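You operate a simulated robot arm through the tools that you are given. There is no shell and no other tool. Be economical: measure what you need, move in short steps, check, and stop when the job is done.

You run a simulated robot arm. Do the job below in one go: nothing can be reset, and whatever is moved stays where it is left.

TASK
Soap the manifold strip, tighten the nut that foams and show that it holds pressure.
Fine: yellow switch on, soap beside the nuts, brush back in its cup; switch off and let the gauge bleed to zero, tighten at zero; switch on, off again, watch the gauge three seconds. Set down upright: blue brush. A coat counts when it lies all over at full strength: go over it till it gets no stronger.

Only the result counts: the job must be done as asked and must still hold three seconds after the hand-in. Knocking over, shifting, dropping, spilling or breaking anything else fails it.

THE ROBOT
A 7-joint arm with a two-finger parallel gripper, fixed in place. Base frame: the origin is at the foot of the arm, x ahead of it, y to its left, z up; the work surface is at about z = 0.95. Units: m, rad, N and s.
Its first joint turns from -2.897 to 2.897 rad. Payload 4.4 kg.
The tool frame sits at the grasp point between the pads (the TCP): z along the fingers, y along the line on which they close. The tips reach 0.023 m beyond it. The gripper opens to 0.094 m. The fingers are 0.038 m wide and 0.01 m thick; the gripper's body (0.054 by 0.096 m) begins 0.039 m behind the TCP.
Orientation is told as [roll, pitch, yaw] about the base's x, y, z axes, in that order, counted from this pose: with the fingers straight down and closing along the base's y, the tool's x points along the base's -x, its y along +y and its z along -z.

THE INTERFACE
- The arm moves only by the tool apply_moves. Its argument "commands" is a list of rows, each a list of 7 numbers: the finger opening in cm, from 0 to 9.4, then the shift along the tool's x, y, z in units of 30 mm (1.0 is 30 mm), then the turn, a rotation vector about the tool's x, y, z in units of 6 degrees (1.0 is 6 degrees). In form: [[jaw, dx, dy, dz, wx, wy, wz], ...]. A call has 1 to 8 rows; each row shifts and turns the commanded pose from where the row before left it, along the tool's axes as they then stand. A call with a number of a shift or a turn outside -1 to 1 is refused whole. Rows are played at 5 a second. More than 0.05 m and 0.15 rad between two rows, or a gripper value outside its range, and nothing of the call is played. Where a pose cannot be reached the arm comes as near as it can. A force on the tool above 90 N (or 10 N above the force at the start of the call, whichever is more), or a blocked arm, ends the call early, and 0.2 s more pass. Each finger travels about 0.072 m/s and halts on what it meets, pressing with about 42 N; the grip force reading is that of the motor and also rises with nothing between the fingers. The clock runs only during rows and for 0.2 s after the last one: add rows that do not move to give the fingers time. It gives the time, the measured TCP pose, the force on the tool (base axes), the opening and the grip force at its end, in the units of the frame above (readings bear some noise), with the torque about the TCP (base axes, N m) and any sound that the robot's microphone picked up.
- Cameras (640 x 400 px; columns grow to the right, rows downward): "scene" is fixed at [0.4003, 0.6531, 1.7602]; the picture's right is [-0.85, -0.53, 0.00], its down [-0.38, 0.60, -0.70] and it looks along [0.37, -0.59, -0.71] (base axes); focal length 335 px, centre (320, 200). "wrist" rides on the gripper at [0.087, 0.016, -0.074] in the tool frame; the picture's right is [-0.18, 0.98, 0.00], its down [-0.58, -0.11, -0.81] and it looks along [-0.79, -0.15, 0.59] (tool axes); focal length 243 px, centre (320, 200). There is no depth. A picture from a camera that has moved, and an enlarged one, comes with that camera's place and axes in the base frame and with its lens.
- grab_frame(camera): a new picture of that camera. The clock stands still meanwhile.
- enlarge(camera, box): a new picture of the part [left, top, right, bottom] of that camera's present view, enlarged. The clock stands still meanwhile.
- finish_job(): hands the job in; it is judged then, once.

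Go step by step. Nothing tells you positions but the pictures and the camera data: compare them with the known pose of the tool, close in by small moves and look again before you grip or let go. The budget is 120 turns and 76 pictures, counting those below and the enlarged ones. Unless the task says otherwise, let go and move clear before handing in, and close with one line.

The tools are called after "Emit:" as a command line: name --pt "numbers of a row" for each row, then --argument value for the rest, lists and objects as JSON in quotes. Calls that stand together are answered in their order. apply_moves: Moves the arm, as the interface text tells. Its arguments: {"type":"object","properties":{"commands":{"type":"array"}},"required":["commands"]} The other tools are called the same way: grab_frame (camera) takes a picture; enlarge (camera, box) takes an enlarged picture of a part of a camera's view; finish_job () hands the job in.

At the start:

```text
time_s: 0.0
position: [0.7882, 0.2757, 1.3558]
tool_rot: [0.001, -0.001, 0.001]
contact_force: [-0.2, 0.3, 0.1]
torque: [-0.02, -0.02, -0.01]
finger_gap: 0.0941
gripper_force: 0.1
```

scene: 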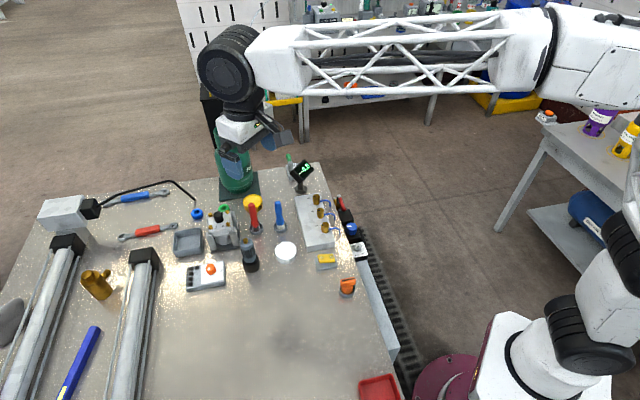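
wrist: 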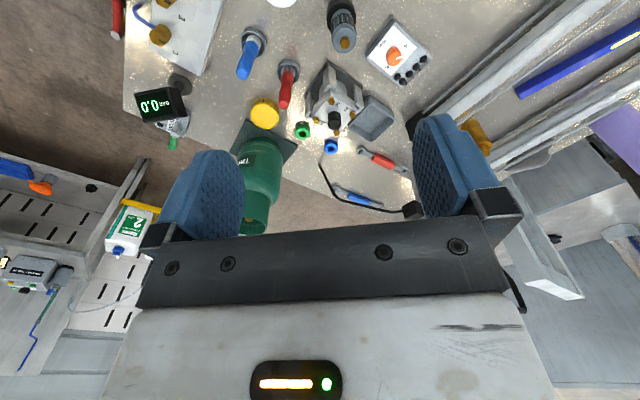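

I see a bench with a manifold strip (gold nuts), a gauge, coloured handles and a switch. First I enlarge the key areas to identify things.

Emit:
enlarge --camera "scene" --box '[180, 140, 380, 300]'

Emit:
enlarge --camera "scene" --box '[270, 150, 370, 300]'

Emit:
enlarge --camera "wrist" --box '[110, 0, 430, 200]'

```text
2.50 times, centred on (280, 220) of scene
camera zoom: at [0.4003, 0.6531, 1.7602], right [-0.85, -0.53, 0.0], down [-0.38, 0.6, -0.7], along [0.37, -0.59, -0.71], focal length 838 px, centre (420, 150)
```

zoom: 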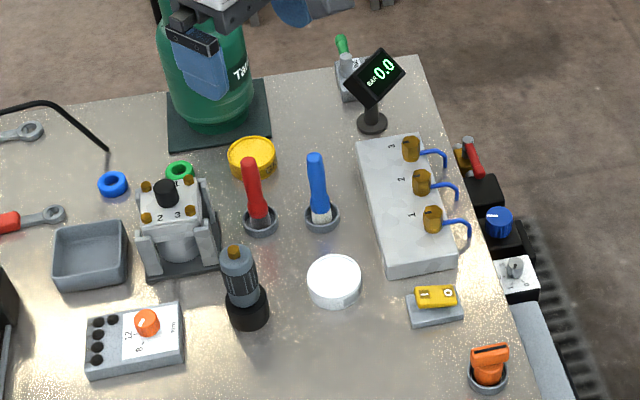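

```text
2.67 times, centred on (320, 225) of scene
camera zoom: at [0.4003, 0.6531, 1.7602], right [-0.85, -0.53, 0.0], down [-0.38, 0.6, -0.7], along [0.37, -0.59, -0.71], focal length 894 px, centre (320, 133)
```

zoom: 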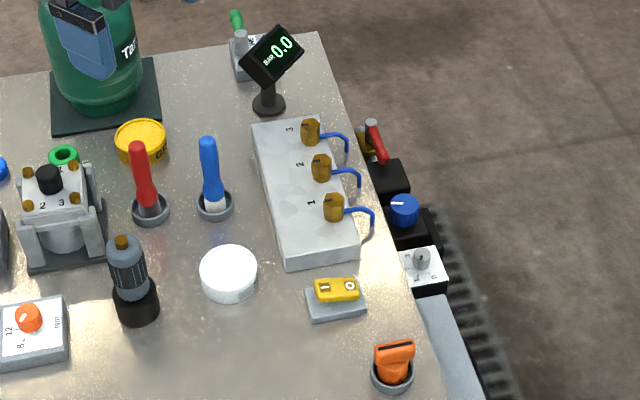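

```text
2.00 times, centred on (270, 100) of wrist
camera zoom: at [0.7018, 0.2927, 1.4318], right [0.18, 0.98, 0.0], down [0.58, -0.11, 0.81], along [0.79, -0.15, -0.59], focal length 485 px, centre (420, 400)
```

zoom: 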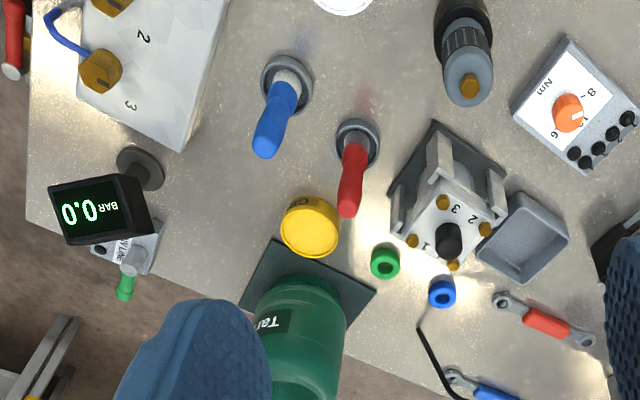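

I take the blue brush at about (0.86,0.15), the yellow switch at (0.67,0.19), the nuts from (0.71,0.125) to (0.795,0.045), a white tub at (0.78,0.23) and an orange item at (0.58,0.23). I'll move the wrist camera back for a closer look at the manifold.

Emit:
apply_moves --pt "9.4 0.95 -0.6 0.3 0 0 0" --pt "9.4 0.95 -0.6 0.3 0 0 0" --pt "9.4 0.95 -0.6 0.3 0 0 0" --pt "9.4 0.95 -0.6 0.3 0 0 0" --pt "9.4 0.95 -0.6 0.3 0 0 0" --pt "9.4 0.95 -0.6 0.3 0 0 0" --pt "9.4 0.95 -0.6 0.3 0 0 0" --pt "9.4 0 0 0 0 0 0"

Emit:
grab_frame --camera "wrist"

```text
time_s: 1.8
position: [0.5882, 0.1486, 1.2945]
tool_rot: [-0.001, 0.001, 0.001]
contact_force: [-0.7, 0.3, 0.5]
torque: [0.01, -0.02, 0.0]
finger_gap: 0.0938
gripper_force: 0.0
```

```text
70 pictures are left
camera wrist: at [0.502, 0.1652, 1.3696], right [0.18, 0.98, 0.0], down [0.58, -0.11, 0.81], along [0.79, -0.15, -0.59], focal length 243 px, centre (320, 200)
```

wrist: 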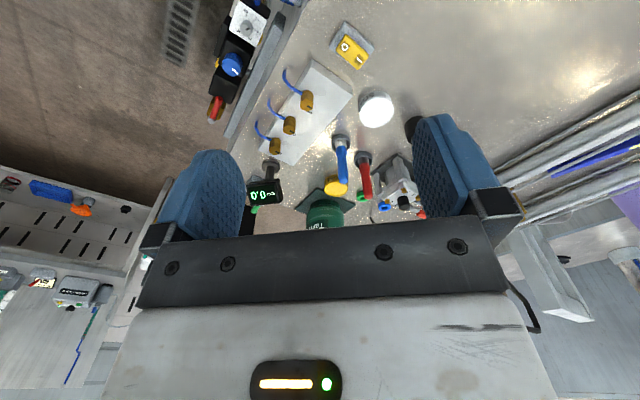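

The manifold is in view. I enlarge it, with the tub and the brushes.

Emit:
enlarge --camera "wrist" --box '[240, 10, 400, 110]'

Emit:
enlarge --camera "wrist" --box '[240, 80, 440, 205]'

```text
4.00 times, centred on (320, 60) of wrist
camera zoom: at [0.502, 0.1652, 1.3696], right [0.18, 0.98, 0.0], down [0.58, -0.11, 0.81], along [0.79, -0.15, -0.59], focal length 970 px, centre (320, 760)
```

zoom: 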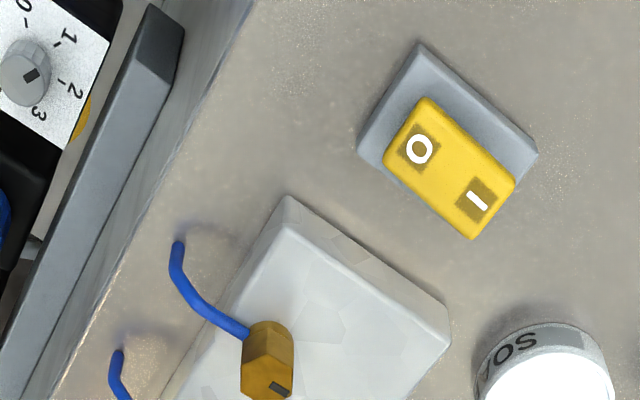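

```text
3.20 times, centred on (340, 142) of wrist
camera zoom: at [0.502, 0.1652, 1.3696], right [0.18, 0.98, 0.0], down [0.58, -0.11, 0.81], along [0.79, -0.15, -0.59], focal length 776 px, centre (256, 384)
```

zoom: 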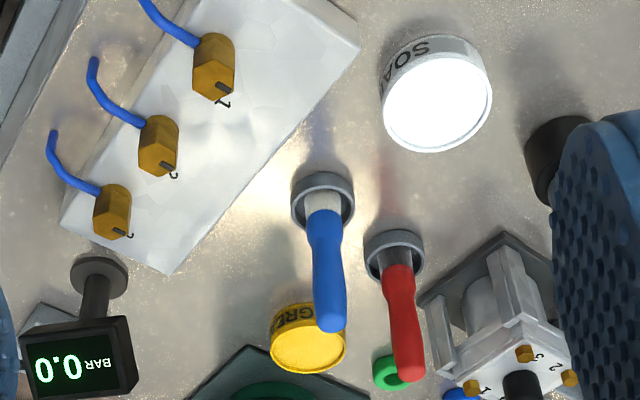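

The white tub is soap, the yellow one grease, and the switch carries 1 at about (0.682,0.193) and 0 at (0.661,0.172), top z ≈ 0.975. I close the fingers, turn 45° to line up with the switch and the manifold, and go lower.

Emit:
apply_moves --pt "0 0 0 0.85 0 0 0.9375" --pt "0 0 0 0.85 0 0 0.9375" --pt "0 0 0 0.85 0 0 0.9375" --pt "0 0 0 0.85 0 0 0.9375" --pt "0 0 0 0.85 0 0 0.9375" --pt "0 0 0 0.85 0 0 0.9375" --pt "0 0 0 0.85 0 0 0.9375" --pt "0 0 0 0.85 0 0 0.9375"

Emit:
grab_frame --camera "wrist"

```text
time_s: 3.6
position: [0.5895, 0.1501, 1.0895]
tool_rot: [0.001, 0.001, -0.788]
contact_force: [0.0, 0.0, 0.4]
torque: [-0.04, -0.02, -0.02]
finger_gap: 0.0
gripper_force: 41.9
```

```text
67 pictures are left
camera wrist: at [0.539, 0.222, 1.1656], right [0.83, 0.56, 0.0], down [0.33, -0.49, 0.81], along [0.45, -0.67, -0.59], focal length 243 px, centre (320, 200)
```

wrist: 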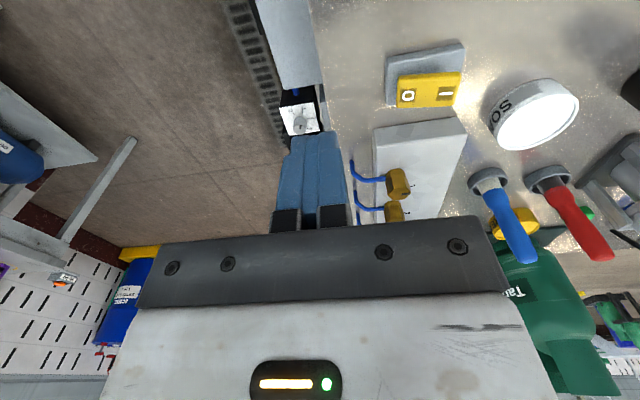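

The tool lines up with the switch. I enlarge the switch and nuts from here.

Emit:
enlarge --camera "wrist" --box '[340, 30, 500, 230]'

```text
2.00 times, centred on (420, 130) of wrist
camera zoom: at [0.539, 0.222, 1.1656], right [0.83, 0.56, 0.0], down [0.33, -0.49, 0.81], along [0.45, -0.67, -0.59], focal length 485 px, centre (120, 340)
```

zoom: 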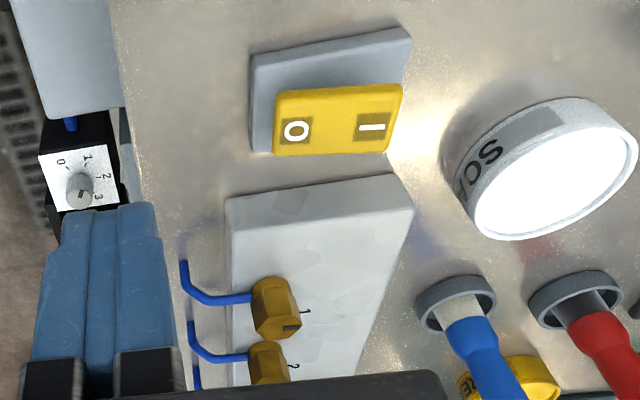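

Moving above the "1" end of the rocker and lowering to just above it.

Emit:
apply_moves --pt "0 -0.339 0.822 0 0 0 0" --pt "0 -0.339 0.822 0 0 0 0" --pt "0 -0.339 0.822 0 0 0 0" --pt "0 -0.339 0.822 0 0 0 0" --pt "0 0 0 0.9 0 0 0" --pt "0 0 0 0.9 0 0 0" --pt "0 0 0 0 0 0 0"

Emit:
enlarge --camera "scene" --box '[270, 150, 370, 300]'

Emit:
grab_frame --camera "wrist"

```text
time_s: 5.2
position: [0.6868, 0.1939, 1.0357]
tool_rot: [0.0, 0.0, -0.786]
contact_force: [-0.3, -0.6, -0.8]
torque: [-0.01, 0.02, -0.01]
finger_gap: 0.0
gripper_force: 42.6
```

```text
2.67 times, centred on (320, 225) of scene
camera zoom: at [0.4003, 0.6531, 1.7602], right [-0.85, -0.53, 0.0], down [-0.38, 0.6, -0.7], along [0.37, -0.59, -0.71], focal length 894 px, centre (320, 133)
```

zoom: 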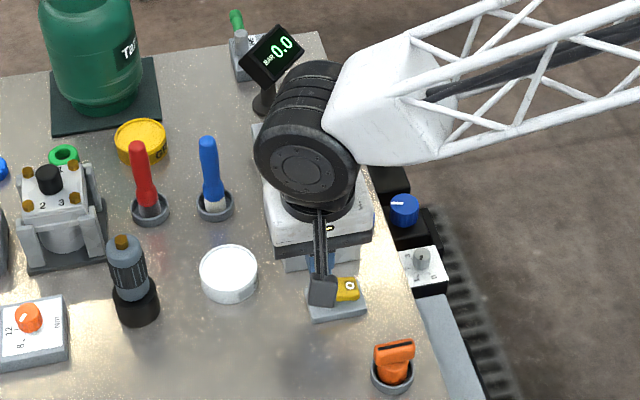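

```text
64 pictures are left
camera wrist: at [0.6374, 0.2651, 1.1109], right [0.82, 0.57, 0.0], down [0.33, -0.49, 0.81], along [0.46, -0.67, -0.59], focal length 243 px, centre (320, 200)
```

wrist: 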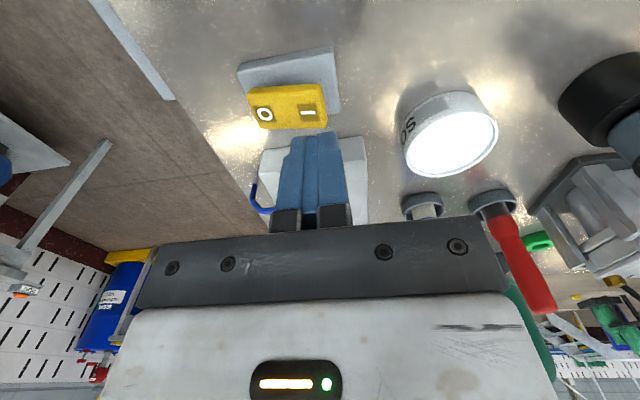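

Fingertips are over the "1" end, clear of the manifold. Pressing down in small steps.

Emit:
apply_moves --pt "0 0 0 0.8 0 0 0" --pt "0 0 0 0.1 0 0 0" --pt "0 0 0 0.1 0 0 0" --pt "0 0 0 0.1 0 0 0" --pt "0 0 0 0.1 0 0 0" --pt "0 0 0 0 0 0 0"

```text
time_s: 6.6
position: [0.6885, 0.1924, 1.0029]
tool_rot: [0.005, -0.004, -0.785]
contact_force: [3.2, 18.5, 57.0]
torque: [0.37, 0.61, -0.22]
finger_gap: 0.0
gripper_force: 42.1
```

Force is 57 N at TCP 1.003, so I check the rocker and the gauge.

Emit:
enlarge --camera "scene" --box '[270, 150, 370, 300]'

Emit:
grab_frame --camera "wrist"

```text
2.67 times, centred on (320, 225) of scene
camera zoom: at [0.4003, 0.6531, 1.7602], right [-0.85, -0.53, 0.0], down [-0.38, 0.6, -0.7], along [0.37, -0.59, -0.71], focal length 894 px, centre (320, 133)
```

zoom: 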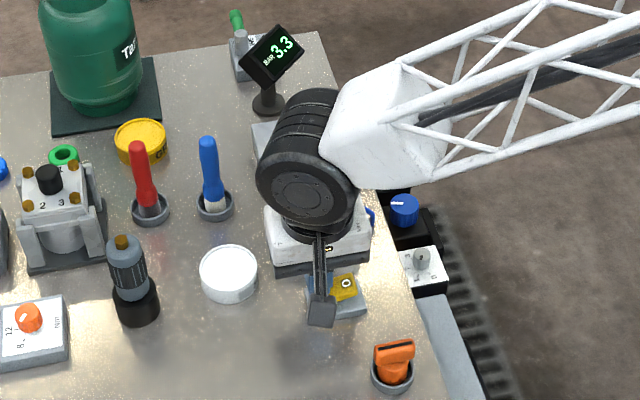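

```text
62 pictures are left
camera wrist: at [0.6384, 0.2649, 1.0783], right [0.82, 0.57, 0.01], down [0.33, -0.49, 0.81], along [0.46, -0.66, -0.59], focal length 243 px, centre (320, 200)
```

wrist: 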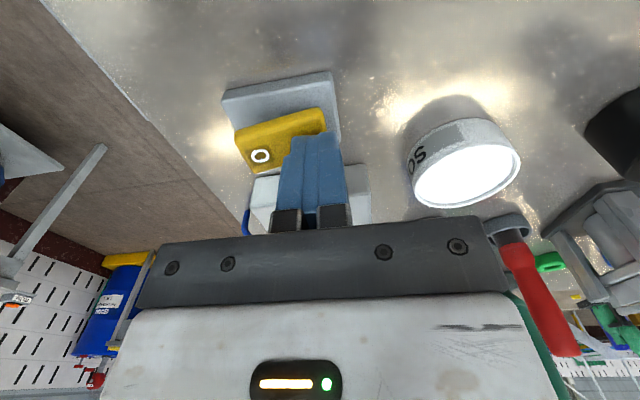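

The gauge reads 3.3 bar, so the switch is on. Next I go over to the blue brush, whose handle top is at about (0.86,0.147,1.06), and open the jaw 5 cm.

Emit:
apply_moves --pt "0 0 0 -1 0 0 0" --pt "0 0 0 -1 0 0 0" --pt "5 -0.84 0.491 -0.5 0 0 0" --pt "5 -0.84 0.491 -0.5 0 0 0" --pt "5 -0.84 0.491 -0.5 0 0 0" --pt "5 -0.84 0.491 -0.5 0 0 0" --pt "5 -0.84 0.491 -0.5 0 0 0" --pt "5 -0.84 0.491 -0.5 0 0 0"

Emit:
grab_frame --camera "wrist"

Emit:
enlarge --camera "scene" --box '[220, 130, 380, 300]'

```text
time_s: 8.4
position: [0.8578, 0.147, 1.1485]
tool_rot: [0.0, 0.0, -0.784]
contact_force: [-0.1, -0.4, 0.2]
torque: [0.01, -0.02, 0.02]
finger_gap: 0.0501
gripper_force: 0.1
```

```text
61 pictures are left
camera wrist: at [0.8078, 0.2196, 1.2247], right [0.82, 0.57, 0.0], down [0.33, -0.49, 0.81], along [0.46, -0.66, -0.59], focal length 243 px, centre (320, 200)
```

wrist: 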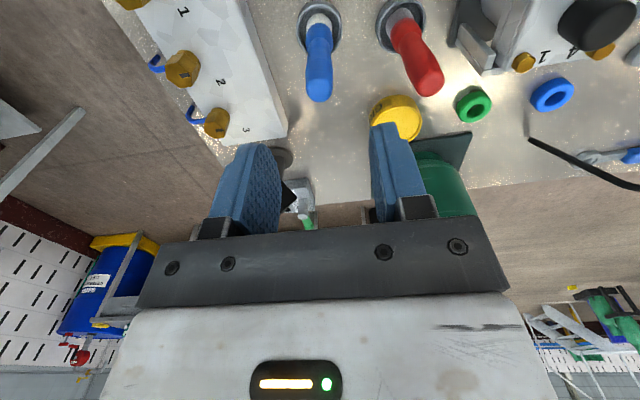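

```text
2.35 times, centred on (300, 215) of scene
camera zoom: at [0.4003, 0.6531, 1.7602], right [-0.85, -0.53, 0.0], down [-0.38, 0.6, -0.7], along [0.37, -0.59, -0.71], focal length 789 px, centre (367, 165)
```

zoom: 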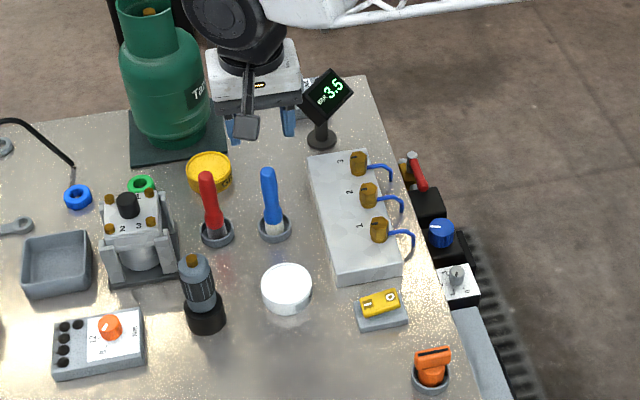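

The close wrist view puts the brush upright at about (0.852,0.156) with its top near z 1.09. I centre on it and go part of the way down before checking.

Emit:
apply_moves --pt "5 0.35 0.07 0 0 0 0" --pt "5 0 0 0.5 0 0 0" --pt "5 0 0 0.3 0 0 0" --pt "5 0 0 0 0 0 0"

Emit:
grab_frame --camera "wrist"

Emit:
enlarge --camera "scene" --box '[230, 150, 350, 250]'

```text
time_s: 9.4
position: [0.8517, 0.156, 1.126]
tool_rot: [0.0, 0.0, -0.784]
contact_force: [-0.7, 0.1, -0.3]
torque: [0.0, 0.0, 0.01]
finger_gap: 0.0501
gripper_force: 0.1
```

```text
59 pictures are left
camera wrist: at [0.8018, 0.2281, 1.2015], right [0.82, 0.57, 0.0], down [0.33, -0.49, 0.81], along [0.46, -0.67, -0.59], focal length 243 px, centre (320, 200)
```

wrist: 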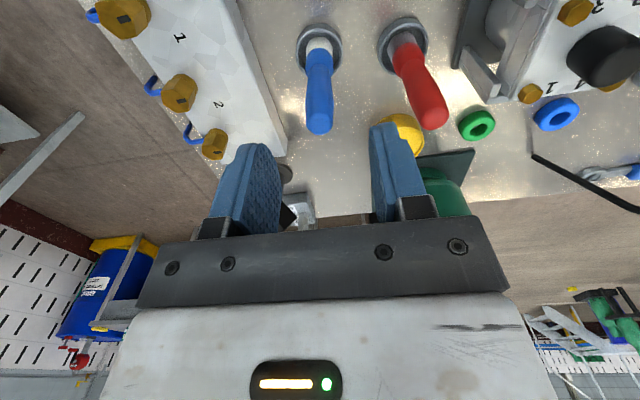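

```text
4.00 times, centred on (290, 200) of scene
camera zoom: at [0.4003, 0.6531, 1.7602], right [-0.85, -0.53, 0.0], down [-0.38, 0.6, -0.7], along [0.37, -0.59, -0.71], focal length 1341 px, centre (440, 200)
```

zoom: 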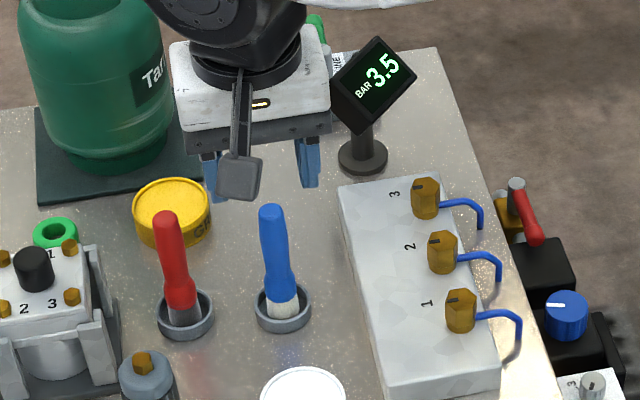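

The handle is centred between the fingers in the image. Descending to grip it at z ≈ 1.05 and closing.

Emit:
apply_moves --pt "5 0 0 0.7 0 0 0" --pt "5 0 0 0.7 0 0 0" --pt "5 0 0 0.7 0 0 0" --pt "5 0 0 0.4 0 0 0" --pt "5 0 0 0 0 0 0"

Emit:
grab_frame --camera "wrist"

```text
time_s: 10.6
position: [0.8518, 0.1556, 1.0504]
tool_rot: [0.0, 0.0, -0.786]
contact_force: [0.2, -0.1, 0.2]
torque: [0.05, 0.01, 0.02]
finger_gap: 0.0501
gripper_force: 0.0
```

```text
57 pictures are left
camera wrist: at [0.7997, 0.2281, 1.1254], right [0.82, 0.57, 0.0], down [0.33, -0.49, 0.81], along [0.46, -0.67, -0.59], focal length 243 px, centre (320, 200)
```

wrist: 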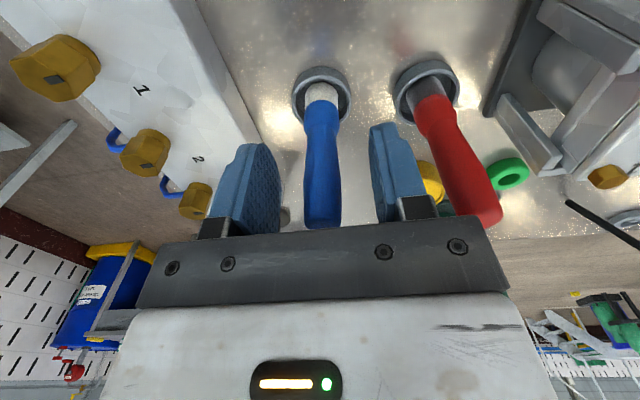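

The handle sits between the pads. Closing.

Emit:
apply_moves --pt "0 0 0 0 0 0 0" --pt "0 0 0 0 0 0 0" --pt "0 0 0 0 0 0 0"

```text
time_s: 11.4
position: [0.8497, 0.1548, 1.0499]
tool_rot: [0.002, 0.001, -0.786]
contact_force: [-0.4, 0.3, -0.3]
torque: [0.0, 0.02, 0.01]
finger_gap: 0.0172
gripper_force: 42.0
```

The brush is gripped (17 mm). Lifting straight up and checking.

Emit:
apply_moves --pt "0 0 0 -0.5 0 0 0" --pt "0 0 0 -1 0 0 0" --pt "0 0 0 -1 0 0 0" --pt "0 0 0 -0.7 0 0 0" --pt "0 0 0 0 0 0 0"

Emit:
grab_frame --camera "wrist"

Emit:
enlarge --camera "scene" --box '[230, 130, 370, 290]'

```text
time_s: 12.6
position: [0.8506, 0.1575, 1.1467]
tool_rot: [-0.002, -0.001, -0.785]
contact_force: [-0.2, 0.1, 0.1]
torque: [0.03, 0.0, 0.01]
finger_gap: 0.0176
gripper_force: 42.0
```

```text
56 pictures are left
camera wrist: at [0.8008, 0.2284, 1.2218], right [0.82, 0.57, 0.0], down [0.33, -0.49, 0.81], along [0.46, -0.67, -0.59], focal length 243 px, centre (320, 200)
```

wrist: 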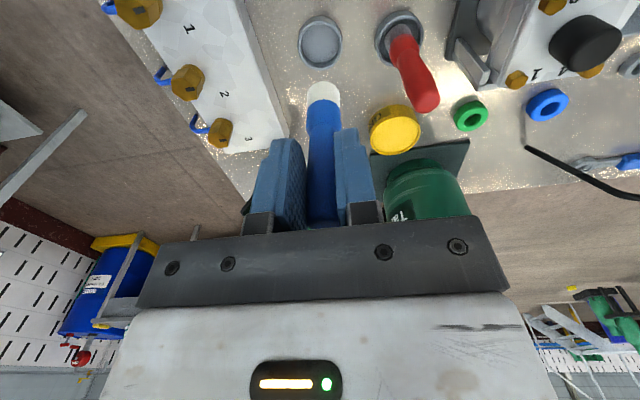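

```text
2.50 times, centred on (300, 210) of scene
camera zoom: at [0.4003, 0.6531, 1.7602], right [-0.85, -0.53, 0.0], down [-0.38, 0.6, -0.7], along [0.37, -0.59, -0.71], focal length 838 px, centre (370, 175)
```

zoom: 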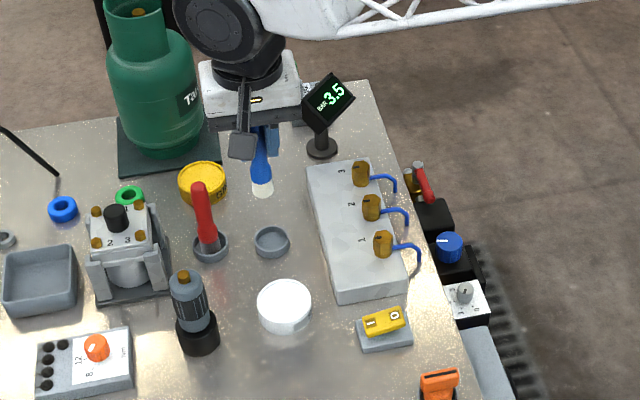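

The bristles are clear of the cup, tip about 0.085 m below the TCP. Moving over the soap tub, then checking with the wrist view.

Emit:
apply_moves --pt "0 0.85 -0.04 0 0 0 0" --pt "0 0.85 -0.04 0 0 0 0" --pt "0 0.85 -0.04 0 0 0 0" --pt "0 0.85 -0.04 0 0 0 0" --pt "0 0 0 0 0 0 0"

Emit:
grab_frame --camera "wrist"

Emit:
enlarge --camera "scene" --box '[230, 180, 350, 280]'

```text
time_s: 13.8
position: [0.7753, 0.2262, 1.148]
tool_rot: [-0.001, 0.0, -0.787]
contact_force: [-0.4, 0.2, -1.2]
torque: [0.0, 0.01, 0.03]
finger_gap: 0.0175
gripper_force: 42.0
```

```text
54 pictures are left
camera wrist: at [0.725, 0.298, 1.2233], right [0.82, 0.57, 0.0], down [0.33, -0.49, 0.81], along [0.46, -0.67, -0.59], focal length 243 px, centre (320, 200)
```

wrist: 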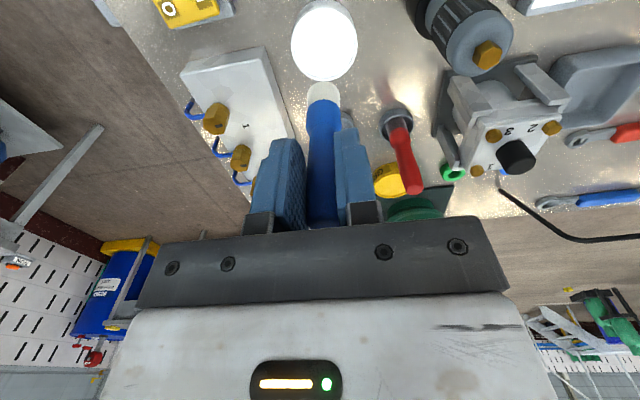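

```text
4.00 times, centred on (290, 230) of scene
camera zoom: at [0.4003, 0.6531, 1.7602], right [-0.85, -0.53, 0.0], down [-0.38, 0.6, -0.7], along [0.37, -0.59, -0.71], focal length 1341 px, centre (440, 80)
```

zoom: 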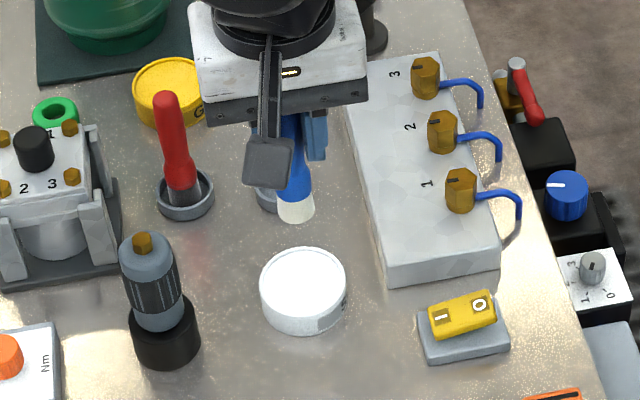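

The tub is centred under the brush at (0.779,0.226). Lowering the bristles towards the soap in small steps.

Emit:
apply_moves --pt "0 -0.12 0.06 0.7 0 0 0" --pt "0 0 0 0.7 0 0 0" --pt "0 0 0 0.6 0 0 0" --pt "0 0 0 0.2 0 0 0" --pt "0 0 0 0.15 0 0 0" --pt "0 0 0 0 0 0 0"

Emit:
enlarge --camera "scene" --box '[230, 180, 350, 280]'

```text
time_s: 15.2
position: [0.7786, 0.2242, 1.0751]
tool_rot: [-0.001, 0.0, -0.786]
contact_force: [-0.3, -0.4, -1.8]
torque: [0.02, 0.03, -0.01]
finger_gap: 0.0176
gripper_force: 42.0
```

```text
4.00 times, centred on (290, 230) of scene
camera zoom: at [0.4003, 0.6531, 1.7602], right [-0.85, -0.53, 0.0], down [-0.38, 0.6, -0.7], along [0.37, -0.59, -0.71], focal length 1341 px, centre (440, 80)
```

zoom: 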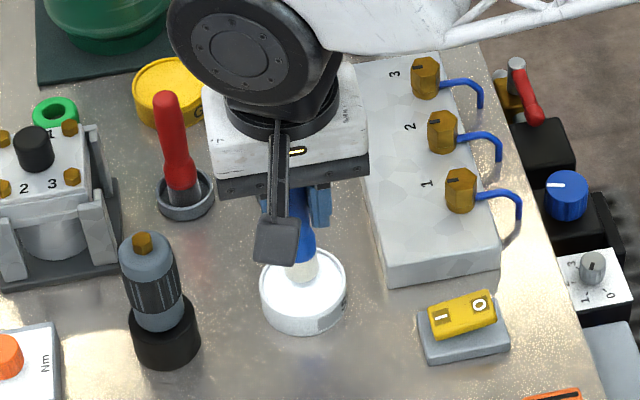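

The bristles are just above the soap. Going down a few millimetres more.

Emit:
apply_moves --pt "0 0 0 0.1 0 0 0" --pt "0 0 0 0.1 0 0 0" --pt "0 0 0 0.1 0 0 0" --pt "0 0 0 0 0 0 0"

Emit:
enlarge --camera "wrist" --box '[260, 0, 420, 100]'

```text
time_s: 16.2
position: [0.7794, 0.2243, 1.0676]
tool_rot: [0.0, 0.001, -0.787]
contact_force: [0.0, 0.5, 4.3]
torque: [-0.06, -0.01, -0.01]
finger_gap: 0.0172
gripper_force: 42.2
```

```text
4.00 times, centred on (340, 50) of wrist
camera zoom: at [0.729, 0.2961, 1.143], right [0.82, 0.57, 0.0], down [0.33, -0.49, 0.81], along [0.46, -0.66, -0.59], focal length 970 px, centre (240, 800)
```

zoom: 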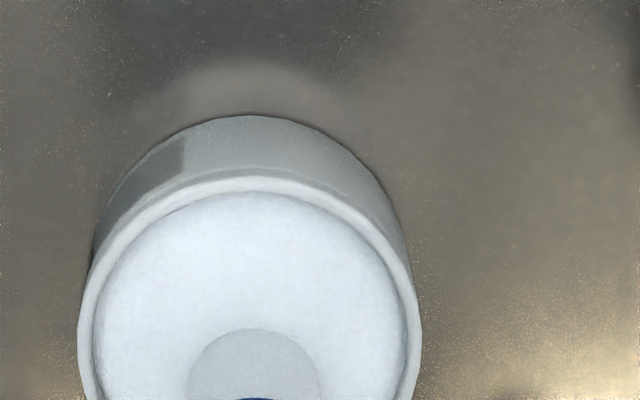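

Contact at about 4 N: the bristles touch the soap. A tiny further dab, then lift and carry the brush to beside nut 1, still hovering.

Emit:
apply_moves --pt "0 0 0 0.06 0 0 0" --pt "0 0 0 0 0 0 0" --pt "0 0 0 -1 0 0 0" --pt "0 0 0 -1 0 0 0" --pt "0 -0.425 -0.755 -0.1 0 0 0" --pt "0 -0.425 -0.755 0 0 0 0" --pt "0 -0.425 -0.755 0 0 0 0" --pt "0 -0.425 -0.755 0 0 0 0"

Emit:
grab_frame --camera "wrist"

Emit:
enlarge --camera "scene" --box '[270, 170, 390, 270]'

```text
time_s: 18.0
position: [0.7529, 0.1239, 1.1271]
tool_rot: [0.0, 0.001, -0.785]
contact_force: [0.0, 0.4, -0.4]
torque: [0.0, 0.0, -0.02]
finger_gap: 0.0173
gripper_force: 42.0
```

```text
50 pictures are left
camera wrist: at [0.7024, 0.1963, 1.2042], right [0.82, 0.57, 0.0], down [0.33, -0.49, 0.81], along [0.46, -0.67, -0.59], focal length 243 px, centre (320, 200)
```

wrist: 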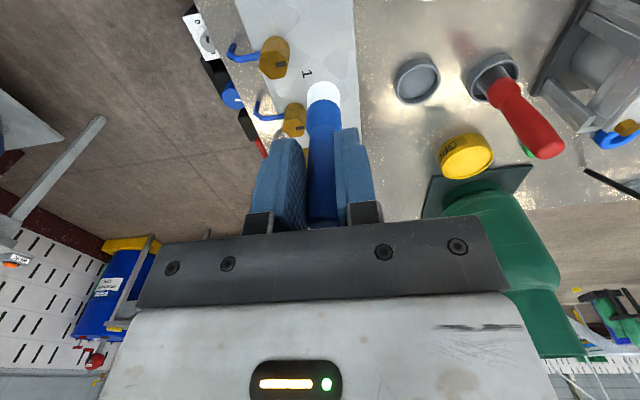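

```text
4.00 times, centred on (330, 220) of scene
camera zoom: at [0.4003, 0.6531, 1.7602], right [-0.85, -0.53, 0.0], down [-0.38, 0.6, -0.7], along [0.37, -0.59, -0.71], focal length 1341 px, centre (280, 120)
```

zoom: 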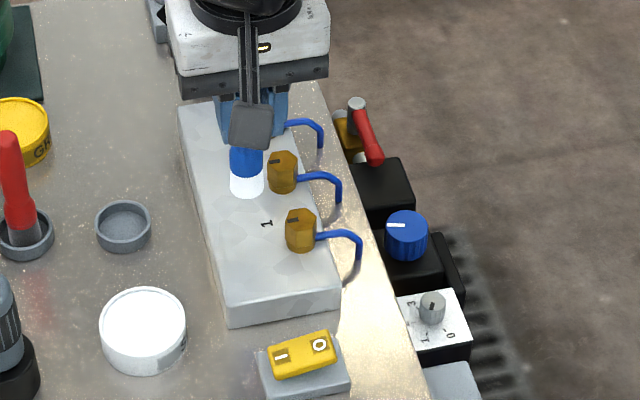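

The bristles are white with soap. They are beside nut 1, so I lower them onto the block top until they touch.

Emit:
apply_moves --pt "0 0 0 1 0 0 0" --pt "0 0 0 0.7 0 0 0" --pt "0 0 0 0.15 0 0 0" --pt "0 0 0 0.1 0 0 0" --pt "0 0 0 0.1 0 0 0" --pt "0 0 0 0 0 0 0"

Emit:
enlarge --camera "scene" --box '[270, 170, 390, 270]'

```text
time_s: 19.4
position: [0.7537, 0.124, 1.0664]
tool_rot: [0.001, -0.001, -0.784]
contact_force: [2.1, -0.2, 30.6]
torque: [-0.37, -0.45, 0.02]
finger_gap: 0.0173
gripper_force: 42.2
```

```text
4.00 times, centred on (330, 220) of scene
camera zoom: at [0.4003, 0.6531, 1.7602], right [-0.85, -0.53, 0.0], down [-0.38, 0.6, -0.7], along [0.37, -0.59, -0.71], focal length 1341 px, centre (280, 120)
```

zoom: 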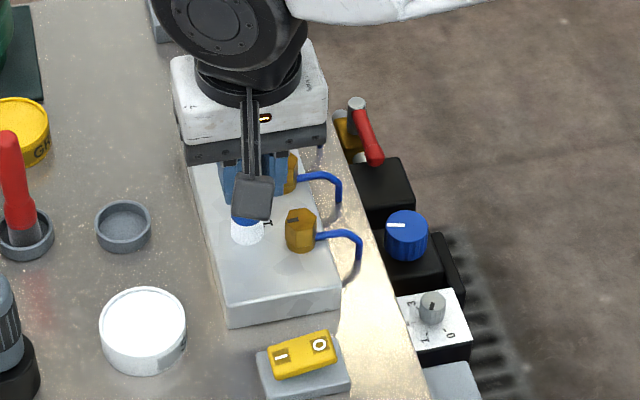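

Contact begins near TCP z 1.068. I ease off 2 mm and make a first stroke along the strip beside the nuts, then look at the coat.

Emit:
apply_moves --pt "0 0 -0.15 -0.05 0 0 0" --pt "0 0.5 0 0 0 0 0" --pt "0 0.4 0 0 0 0 0" --pt "0 -0.5 0 0 0 0 0" --pt "0 -0.5 0 0 0 0 0" --pt "0 -0.5 0 0 0 0 0" --pt "0 -0.5 0 0 0 0 0" --pt "0 0 0 0 0 0 0"

Emit:
enlarge --camera "scene" --box '[270, 170, 390, 270]'

```text
time_s: 21.2
position: [0.7719, 0.0975, 1.0667]
tool_rot: [-0.001, 0.001, -0.785]
contact_force: [-0.8, 0.4, 1.4]
torque: [-0.04, 0.11, -0.04]
finger_gap: 0.0173
gripper_force: 42.2
```

```text
4.00 times, centred on (330, 220) of scene
camera zoom: at [0.4003, 0.6531, 1.7602], right [-0.85, -0.53, 0.0], down [-0.38, 0.6, -0.7], along [0.37, -0.59, -0.71], focal length 1341 px, centre (280, 120)
```

zoom: 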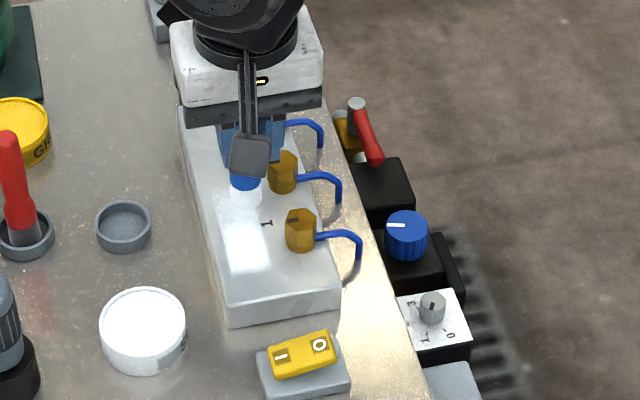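

A whiter streak of soap now lies beside nut 1. I continue towards nut 3 and back, with slightly more contact.

Emit:
apply_moves --pt "0 -0.5 0 0.03 0 0 0" --pt "0 -0.5 0 0 0 0 0" --pt "0 -0.5 0 0 0 0 0" --pt "0 -0.5 0 0 0 0 0" --pt "0 -0.5 0 0 0 0 0" --pt "0 -0.3 0 0 0 0 0" --pt "0 0 0 0 0 0 0"

Emit:
enlarge --camera "scene" --box '[270, 150, 390, 250]'

Emit:
grab_frame --camera "wrist"

```text
time_s: 22.8
position: [0.8317, 0.0391, 1.0677]
tool_rot: [0.0, 0.001, -0.786]
contact_force: [-0.3, 1.2, 4.1]
torque: [0.08, 0.04, 0.0]
finger_gap: 0.0175
gripper_force: 42.2
```

```text
4.00 times, centred on (330, 200) of scene
camera zoom: at [0.4003, 0.6531, 1.7602], right [-0.85, -0.53, 0.0], down [-0.38, 0.6, -0.7], along [0.37, -0.59, -0.71], focal length 1341 px, centre (280, 200)
```

zoom: 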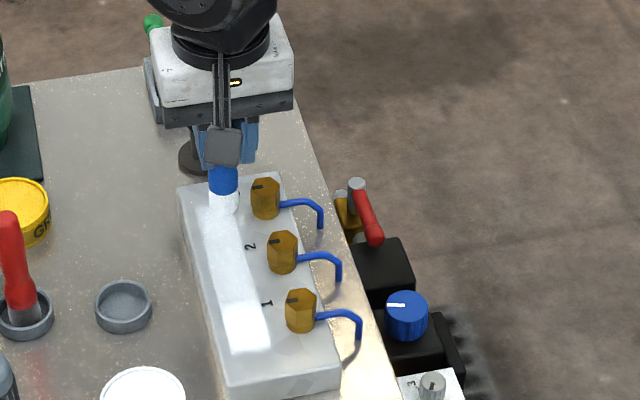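

```text
45 pictures are left
camera wrist: at [0.7808, 0.1108, 1.1433], right [0.82, 0.57, 0.0], down [0.33, -0.49, 0.81], along [0.46, -0.67, -0.59], focal length 243 px, centre (320, 200)
```

wrist: 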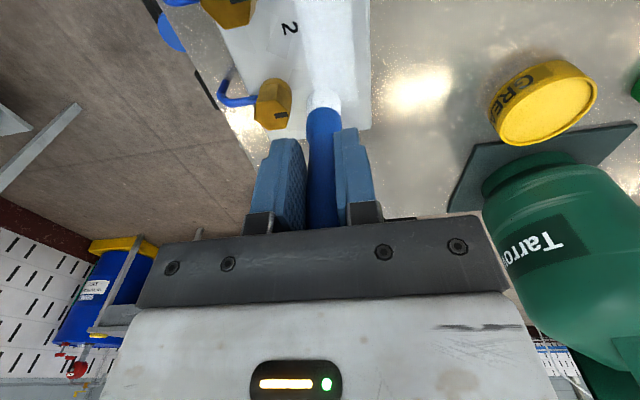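

The soap now lies as a clean strip between the labels and the edge. I enlarge it to judge its evenness.

Emit:
enlarge --camera "wrist" --box '[220, 0, 400, 120]'

Emit:
enlarge --camera "scene" --box '[305, 185, 365, 255]'

```text
3.33 times, centred on (310, 60) of wrist
camera zoom: at [0.7808, 0.1108, 1.1433], right [0.82, 0.57, 0.0], down [0.33, -0.49, 0.81], along [0.46, -0.67, -0.59], focal length 809 px, centre (353, 667)
```

zoom: 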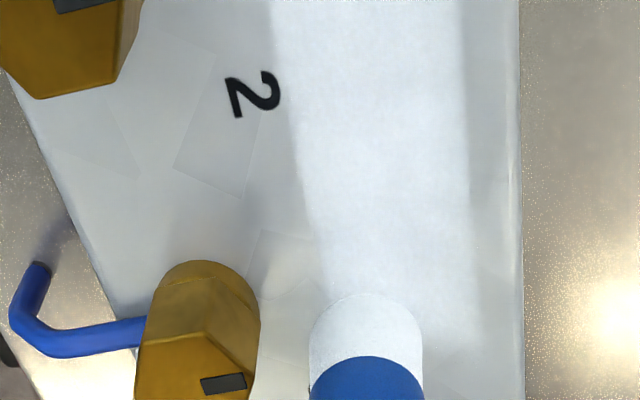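

```text
5.71 times, centred on (335, 220) of scene
camera zoom: at [0.4003, 0.6531, 1.7602], right [-0.85, -0.53, 0.0], down [-0.38, 0.6, -0.7], along [0.37, -0.59, -0.71], focal length 1915 px, centre (234, 86)
```

zoom: 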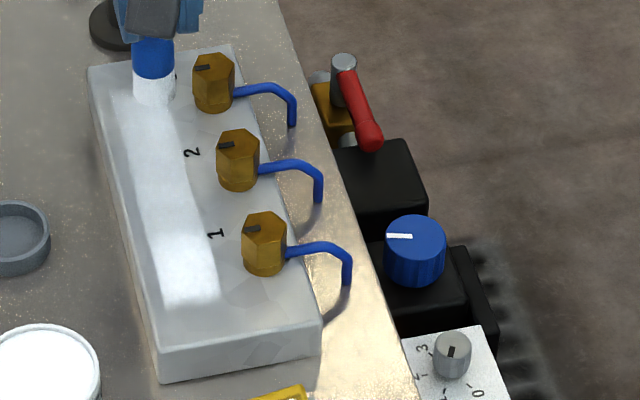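

The coat strip is about 25 mm wide, sharp at its left edge and fading on the right. I shift 5 mm to the right, extend to the far end, and sweep back.

Emit:
apply_moves --pt "0 -0.25 0.17 0 0 0 0" --pt "0 -0.3 0 0 0 0 0" --pt "0 0.6 0 0 0 0 0" --pt "0 0.6 0 0 0 0 0" --pt "0 0.6 0 0 0 0 0" --pt "0 0.6 0 0 0 0 0" --pt "0 0.6 0 0 0 0 0" --pt "0 0.6 0 0 0 0 0"

Emit:
apply_moves --pt "0 0.6 0 0 0 0 0" --pt "0 0.6 0 0 0 0 0" --pt "0 0.5 0 0 0 0 0" --pt "0 -0.6 0 0 0 0 0" --pt "0 -0.6 0 0 0 0 0" --pt "0 -0.6 0 0 0 0 0" --pt "0 -0.6 0 0 0 0 0" --pt "0 0 0 0 0 0 0"

Emit:
enlarge --camera "scene" --box '[305, 185, 365, 255]'

```text
time_s: 24.6
position: [0.7702, 0.1063, 1.0671]
tool_rot: [0.002, -0.002, -0.785]
contact_force: [4.7, -5.4, 27.1]
torque: [-0.63, -0.65, 0.05]
finger_gap: 0.0175
gripper_force: 42.0
```

```text
time_s: 26.4
position: [0.7861, 0.0915, 1.0663]
tool_rot: [0.001, 0.0, -0.787]
contact_force: [-0.9, -0.6, 1.3]
torque: [-0.04, 0.03, 0.0]
finger_gap: 0.0176
gripper_force: 41.8
```

```text
5.71 times, centred on (335, 220) of scene
camera zoom: at [0.4003, 0.6531, 1.7602], right [-0.85, -0.53, 0.0], down [-0.38, 0.6, -0.7], along [0.37, -0.59, -0.71], focal length 1915 px, centre (234, 86)
```

zoom: 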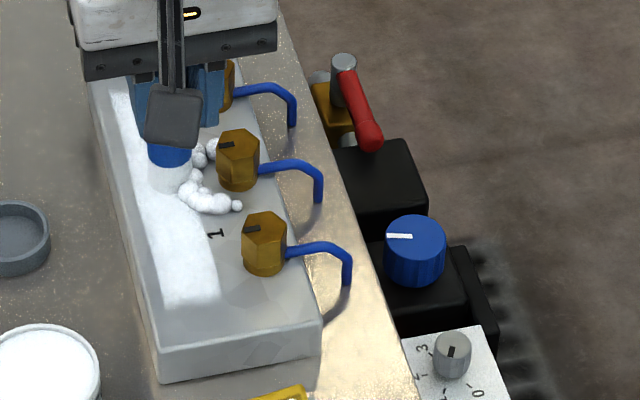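

Foam is growing at nut 2, so that is the leaking one. I keep going over the strip in parallel lanes until the coat is even everywhere.

Emit:
apply_moves --pt "0 -0.58 0 0.02 0 0 0" --pt "0 -0.58 0 0 0 0 0" --pt "0 -0.58 0 0 0 0 0" --pt "0 -0.58 0 0 0 0 0" --pt "0 -0.6 0 0 0 0 0" --pt "0 0 -0.34 0 0 0 0" --pt "0 0.6 0 0 0 0 0" --pt "0 0.6 0 0 0 0 0"

Emit:
apply_moves --pt "0 0.6 0 0 0 0 0" --pt "0 0.6 0 0 0 0 0" --pt "0 0.6 0 0 0 0 0" --pt "0 0.6 0 0 0 0 0" --pt "0 0.6 0 0 0 0 0" --pt "0 0.6 0 0 0 0 0" --pt "0 0.6 0 0 0 0 0" --pt "0 0 0.24 0 0 0 0"

Emit:
apply_moves --pt "0 -0.6 0 0 0 0 0" --pt "0 -0.6 0 0 0 0 0" --pt "0 -0.6 0 0 0 0 0" --pt "0 -0.6 0 0 0 0 0" --pt "0 -0.6 0 0 0 0 0" --pt "0 -0.6 0 0 0 0 0" --pt "0 -0.6 0 0 0 0 0" --pt "0 -0.6 0 0 0 0 0"

Emit:
enlarge --camera "wrist" --box '[220, 0, 400, 120]'

Emit:
enlarge --camera "scene" --box '[305, 185, 365, 255]'

```text
time_s: 28.2
position: [0.8159, 0.047, 1.0686]
tool_rot: [-0.001, 0.001, -0.786]
contact_force: [0.1, 0.4, -1.1]
torque: [0.03, 0.02, -0.01]
finger_gap: 0.0173
gripper_force: 42.3
```

```text
time_s: 30.0
position: [0.7301, 0.1416, 1.0658]
tool_rot: [0.001, 0.0, -0.786]
contact_force: [-1.7, -0.8, 3.4]
torque: [-0.06, 0.12, 0.0]
finger_gap: 0.0174
gripper_force: 41.8
```

```text
time_s: 31.8
position: [0.8312, 0.0417, 1.0664]
tool_rot: [0.001, 0.0, -0.783]
contact_force: [-0.7, 0.6, 0.3]
torque: [0.02, 0.03, -0.02]
finger_gap: 0.0175
gripper_force: 42.2
```

```text
3.33 times, centred on (310, 60) of wrist
camera zoom: at [0.7819, 0.1128, 1.1425], right [0.82, 0.57, 0.0], down [0.33, -0.49, 0.81], along [0.46, -0.66, -0.59], focal length 809 px, centre (353, 667)
```

zoom: 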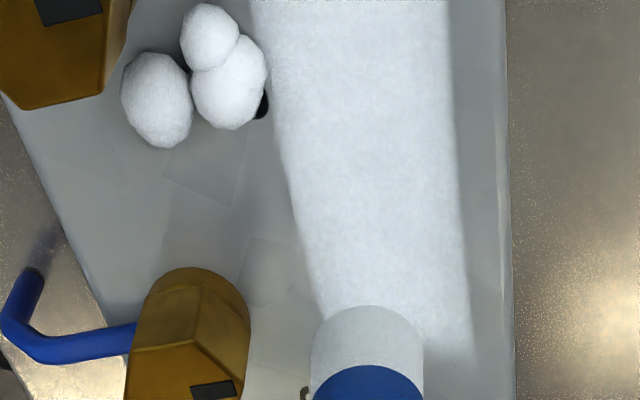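

```text
5.71 times, centred on (335, 220) of scene
camera zoom: at [0.4003, 0.6531, 1.7602], right [-0.85, -0.53, 0.0], down [-0.38, 0.6, -0.7], along [0.37, -0.59, -0.71], focal length 1915 px, centre (234, 86)
```

zoom: 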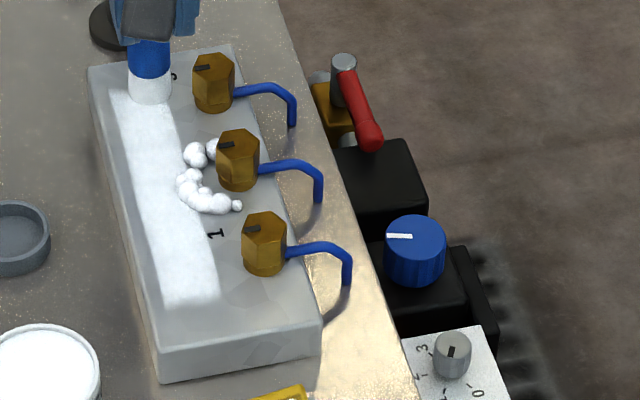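

The coat looks even; only the far end is hidden by the brush. I work over the far end, then lift and look.

Emit:
apply_moves --pt "0 -0.4 0 0 0 0 0" --pt "0 -0.15 0.15 0 0 0 0" --pt "0 0 -0.3 0 0 0 0" --pt "0 0.5 0 0 0 0 0" --pt "0 0 0.3 0 0 0 0" --pt "0 -0.5 0 0 0 0 0" --pt "0 0 0 -1 0 0 0" --pt "0 0.9 0 -0.6 0 0 0"

Emit:
apply_moves --pt "0 0.9 0.6 0 0 0 0" --pt "0 0.9 0.6 0 0 0 0" --pt "0 0 0.6 0 0 0 0" --pt "0 0 0 0 0 0 0"

Emit:
enlarge --camera "scene" --box '[305, 175, 365, 255]'

Emit:
enlarge --camera "scene" --box '[220, 130, 380, 280]'

```text
time_s: 33.6
position: [0.8288, 0.0488, 1.1152]
tool_rot: [-0.001, 0.0, -0.785]
contact_force: [0.6, 0.3, -1.0]
torque: [0.02, 0.03, 0.0]
finger_gap: 0.0174
gripper_force: 42.4
```

```text
time_s: 34.6
position: [0.827, 0.1277, 1.1162]
tool_rot: [0.0, -0.001, -0.786]
contact_force: [-0.6, 0.6, -1.2]
torque: [0.01, 0.04, 0.02]
finger_gap: 0.0172
gripper_force: 41.9
```

```text
5.00 times, centred on (335, 215) of scene
camera zoom: at [0.4003, 0.6531, 1.7602], right [-0.85, -0.53, 0.0], down [-0.38, 0.6, -0.7], along [0.37, -0.59, -0.71], focal length 1676 px, centre (245, 125)
```

zoom: 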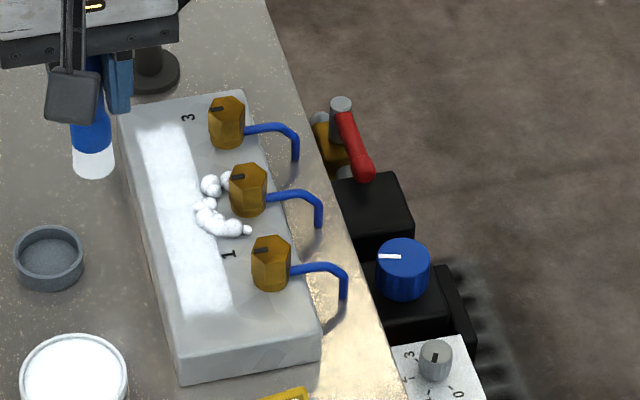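

```text
2.67 times, centred on (300, 205) of scene
camera zoom: at [0.4003, 0.6531, 1.7602], right [-0.85, -0.53, 0.0], down [-0.38, 0.6, -0.7], along [0.37, -0.59, -0.71], focal length 894 px, centre (373, 187)
```

zoom: 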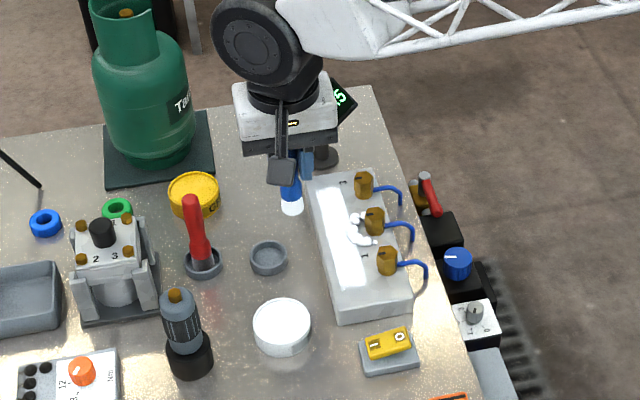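

The strip is coated end to end. One strong enlargement to check for weak edges.

Emit:
enlarge --camera "scene" --box '[310, 195, 342, 240]'

Emit:
grab_frame --camera "wrist"

```text
8.89 times, centred on (326, 218) of scene
camera zoom: at [0.4003, 0.6531, 1.7602], right [-0.85, -0.53, 0.0], down [-0.38, 0.6, -0.7], along [0.37, -0.59, -0.71], focal length 2979 px, centre (267, 44)
```

zoom: 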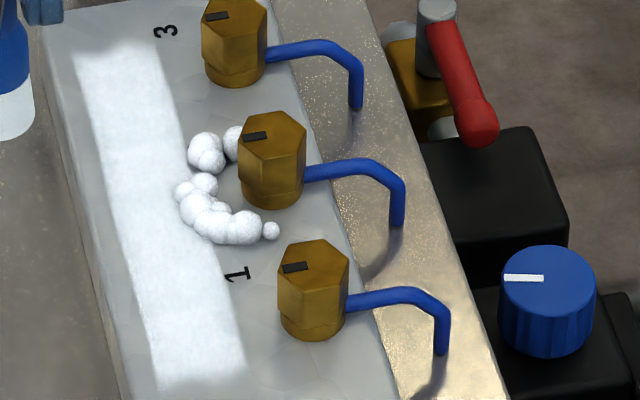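

```text
36 pictures are left
camera wrist: at [0.7776, 0.2002, 1.1911], right [0.82, 0.57, 0.0], down [0.33, -0.49, 0.81], along [0.46, -0.67, -0.59], focal length 243 px, centre (320, 200)
```

wrist: 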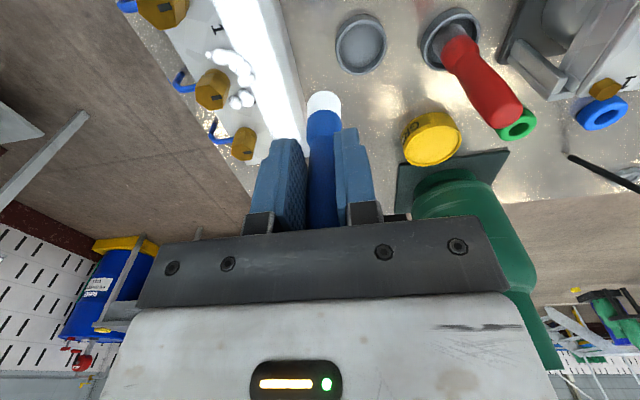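

The far end looks slightly soft, so I check it from a better angle while hovering over the cup.

Emit:
apply_moves --pt "0 0.05 0.6 -0.5 0 0 0" --pt "0 0.05 0.61 -0.5 0 0 0" --pt "0 0 0 0 0 0 0"

Emit:
enlarge --camera "wrist" --box '[130, 20, 370, 170]'

Emit:
enlarge --camera "scene" --box '[300, 180, 340, 205]'

```text
time_s: 35.4
position: [0.8528, 0.1552, 1.1462]
tool_rot: [-0.001, 0.0, -0.786]
contact_force: [0.3, -1.0, -0.2]
torque: [0.01, 0.0, 0.0]
finger_gap: 0.0175
gripper_force: 41.9
```

```text
2.67 times, centred on (250, 95) of wrist
camera zoom: at [0.8021, 0.2273, 1.2216], right [0.82, 0.57, 0.0], down [0.33, -0.49, 0.81], along [0.46, -0.67, -0.59], focal length 647 px, centre (507, 480)
```

zoom: 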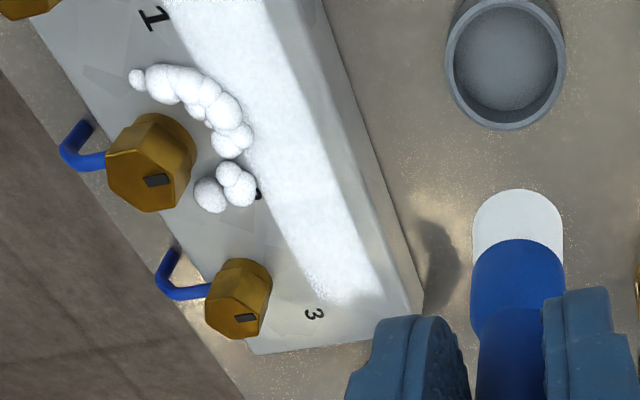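

```text
16.00 times, centred on (320, 192) of scene
camera zoom: at [0.4003, 0.6531, 1.7602], right [-0.85, -0.53, 0.0], down [-0.38, 0.6, -0.7], along [0.37, -0.59, -0.71], focal length 5363 px, centre (320, 320)
```

zoom: 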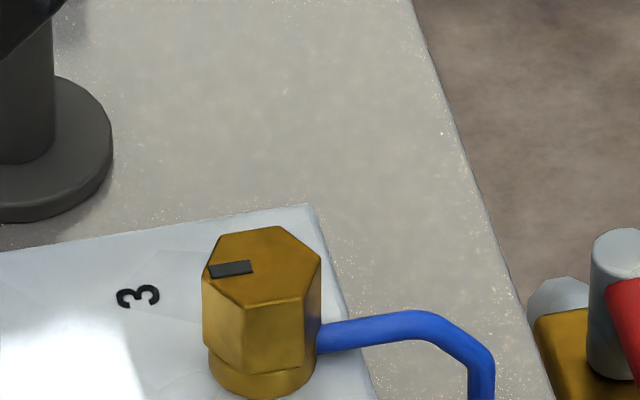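

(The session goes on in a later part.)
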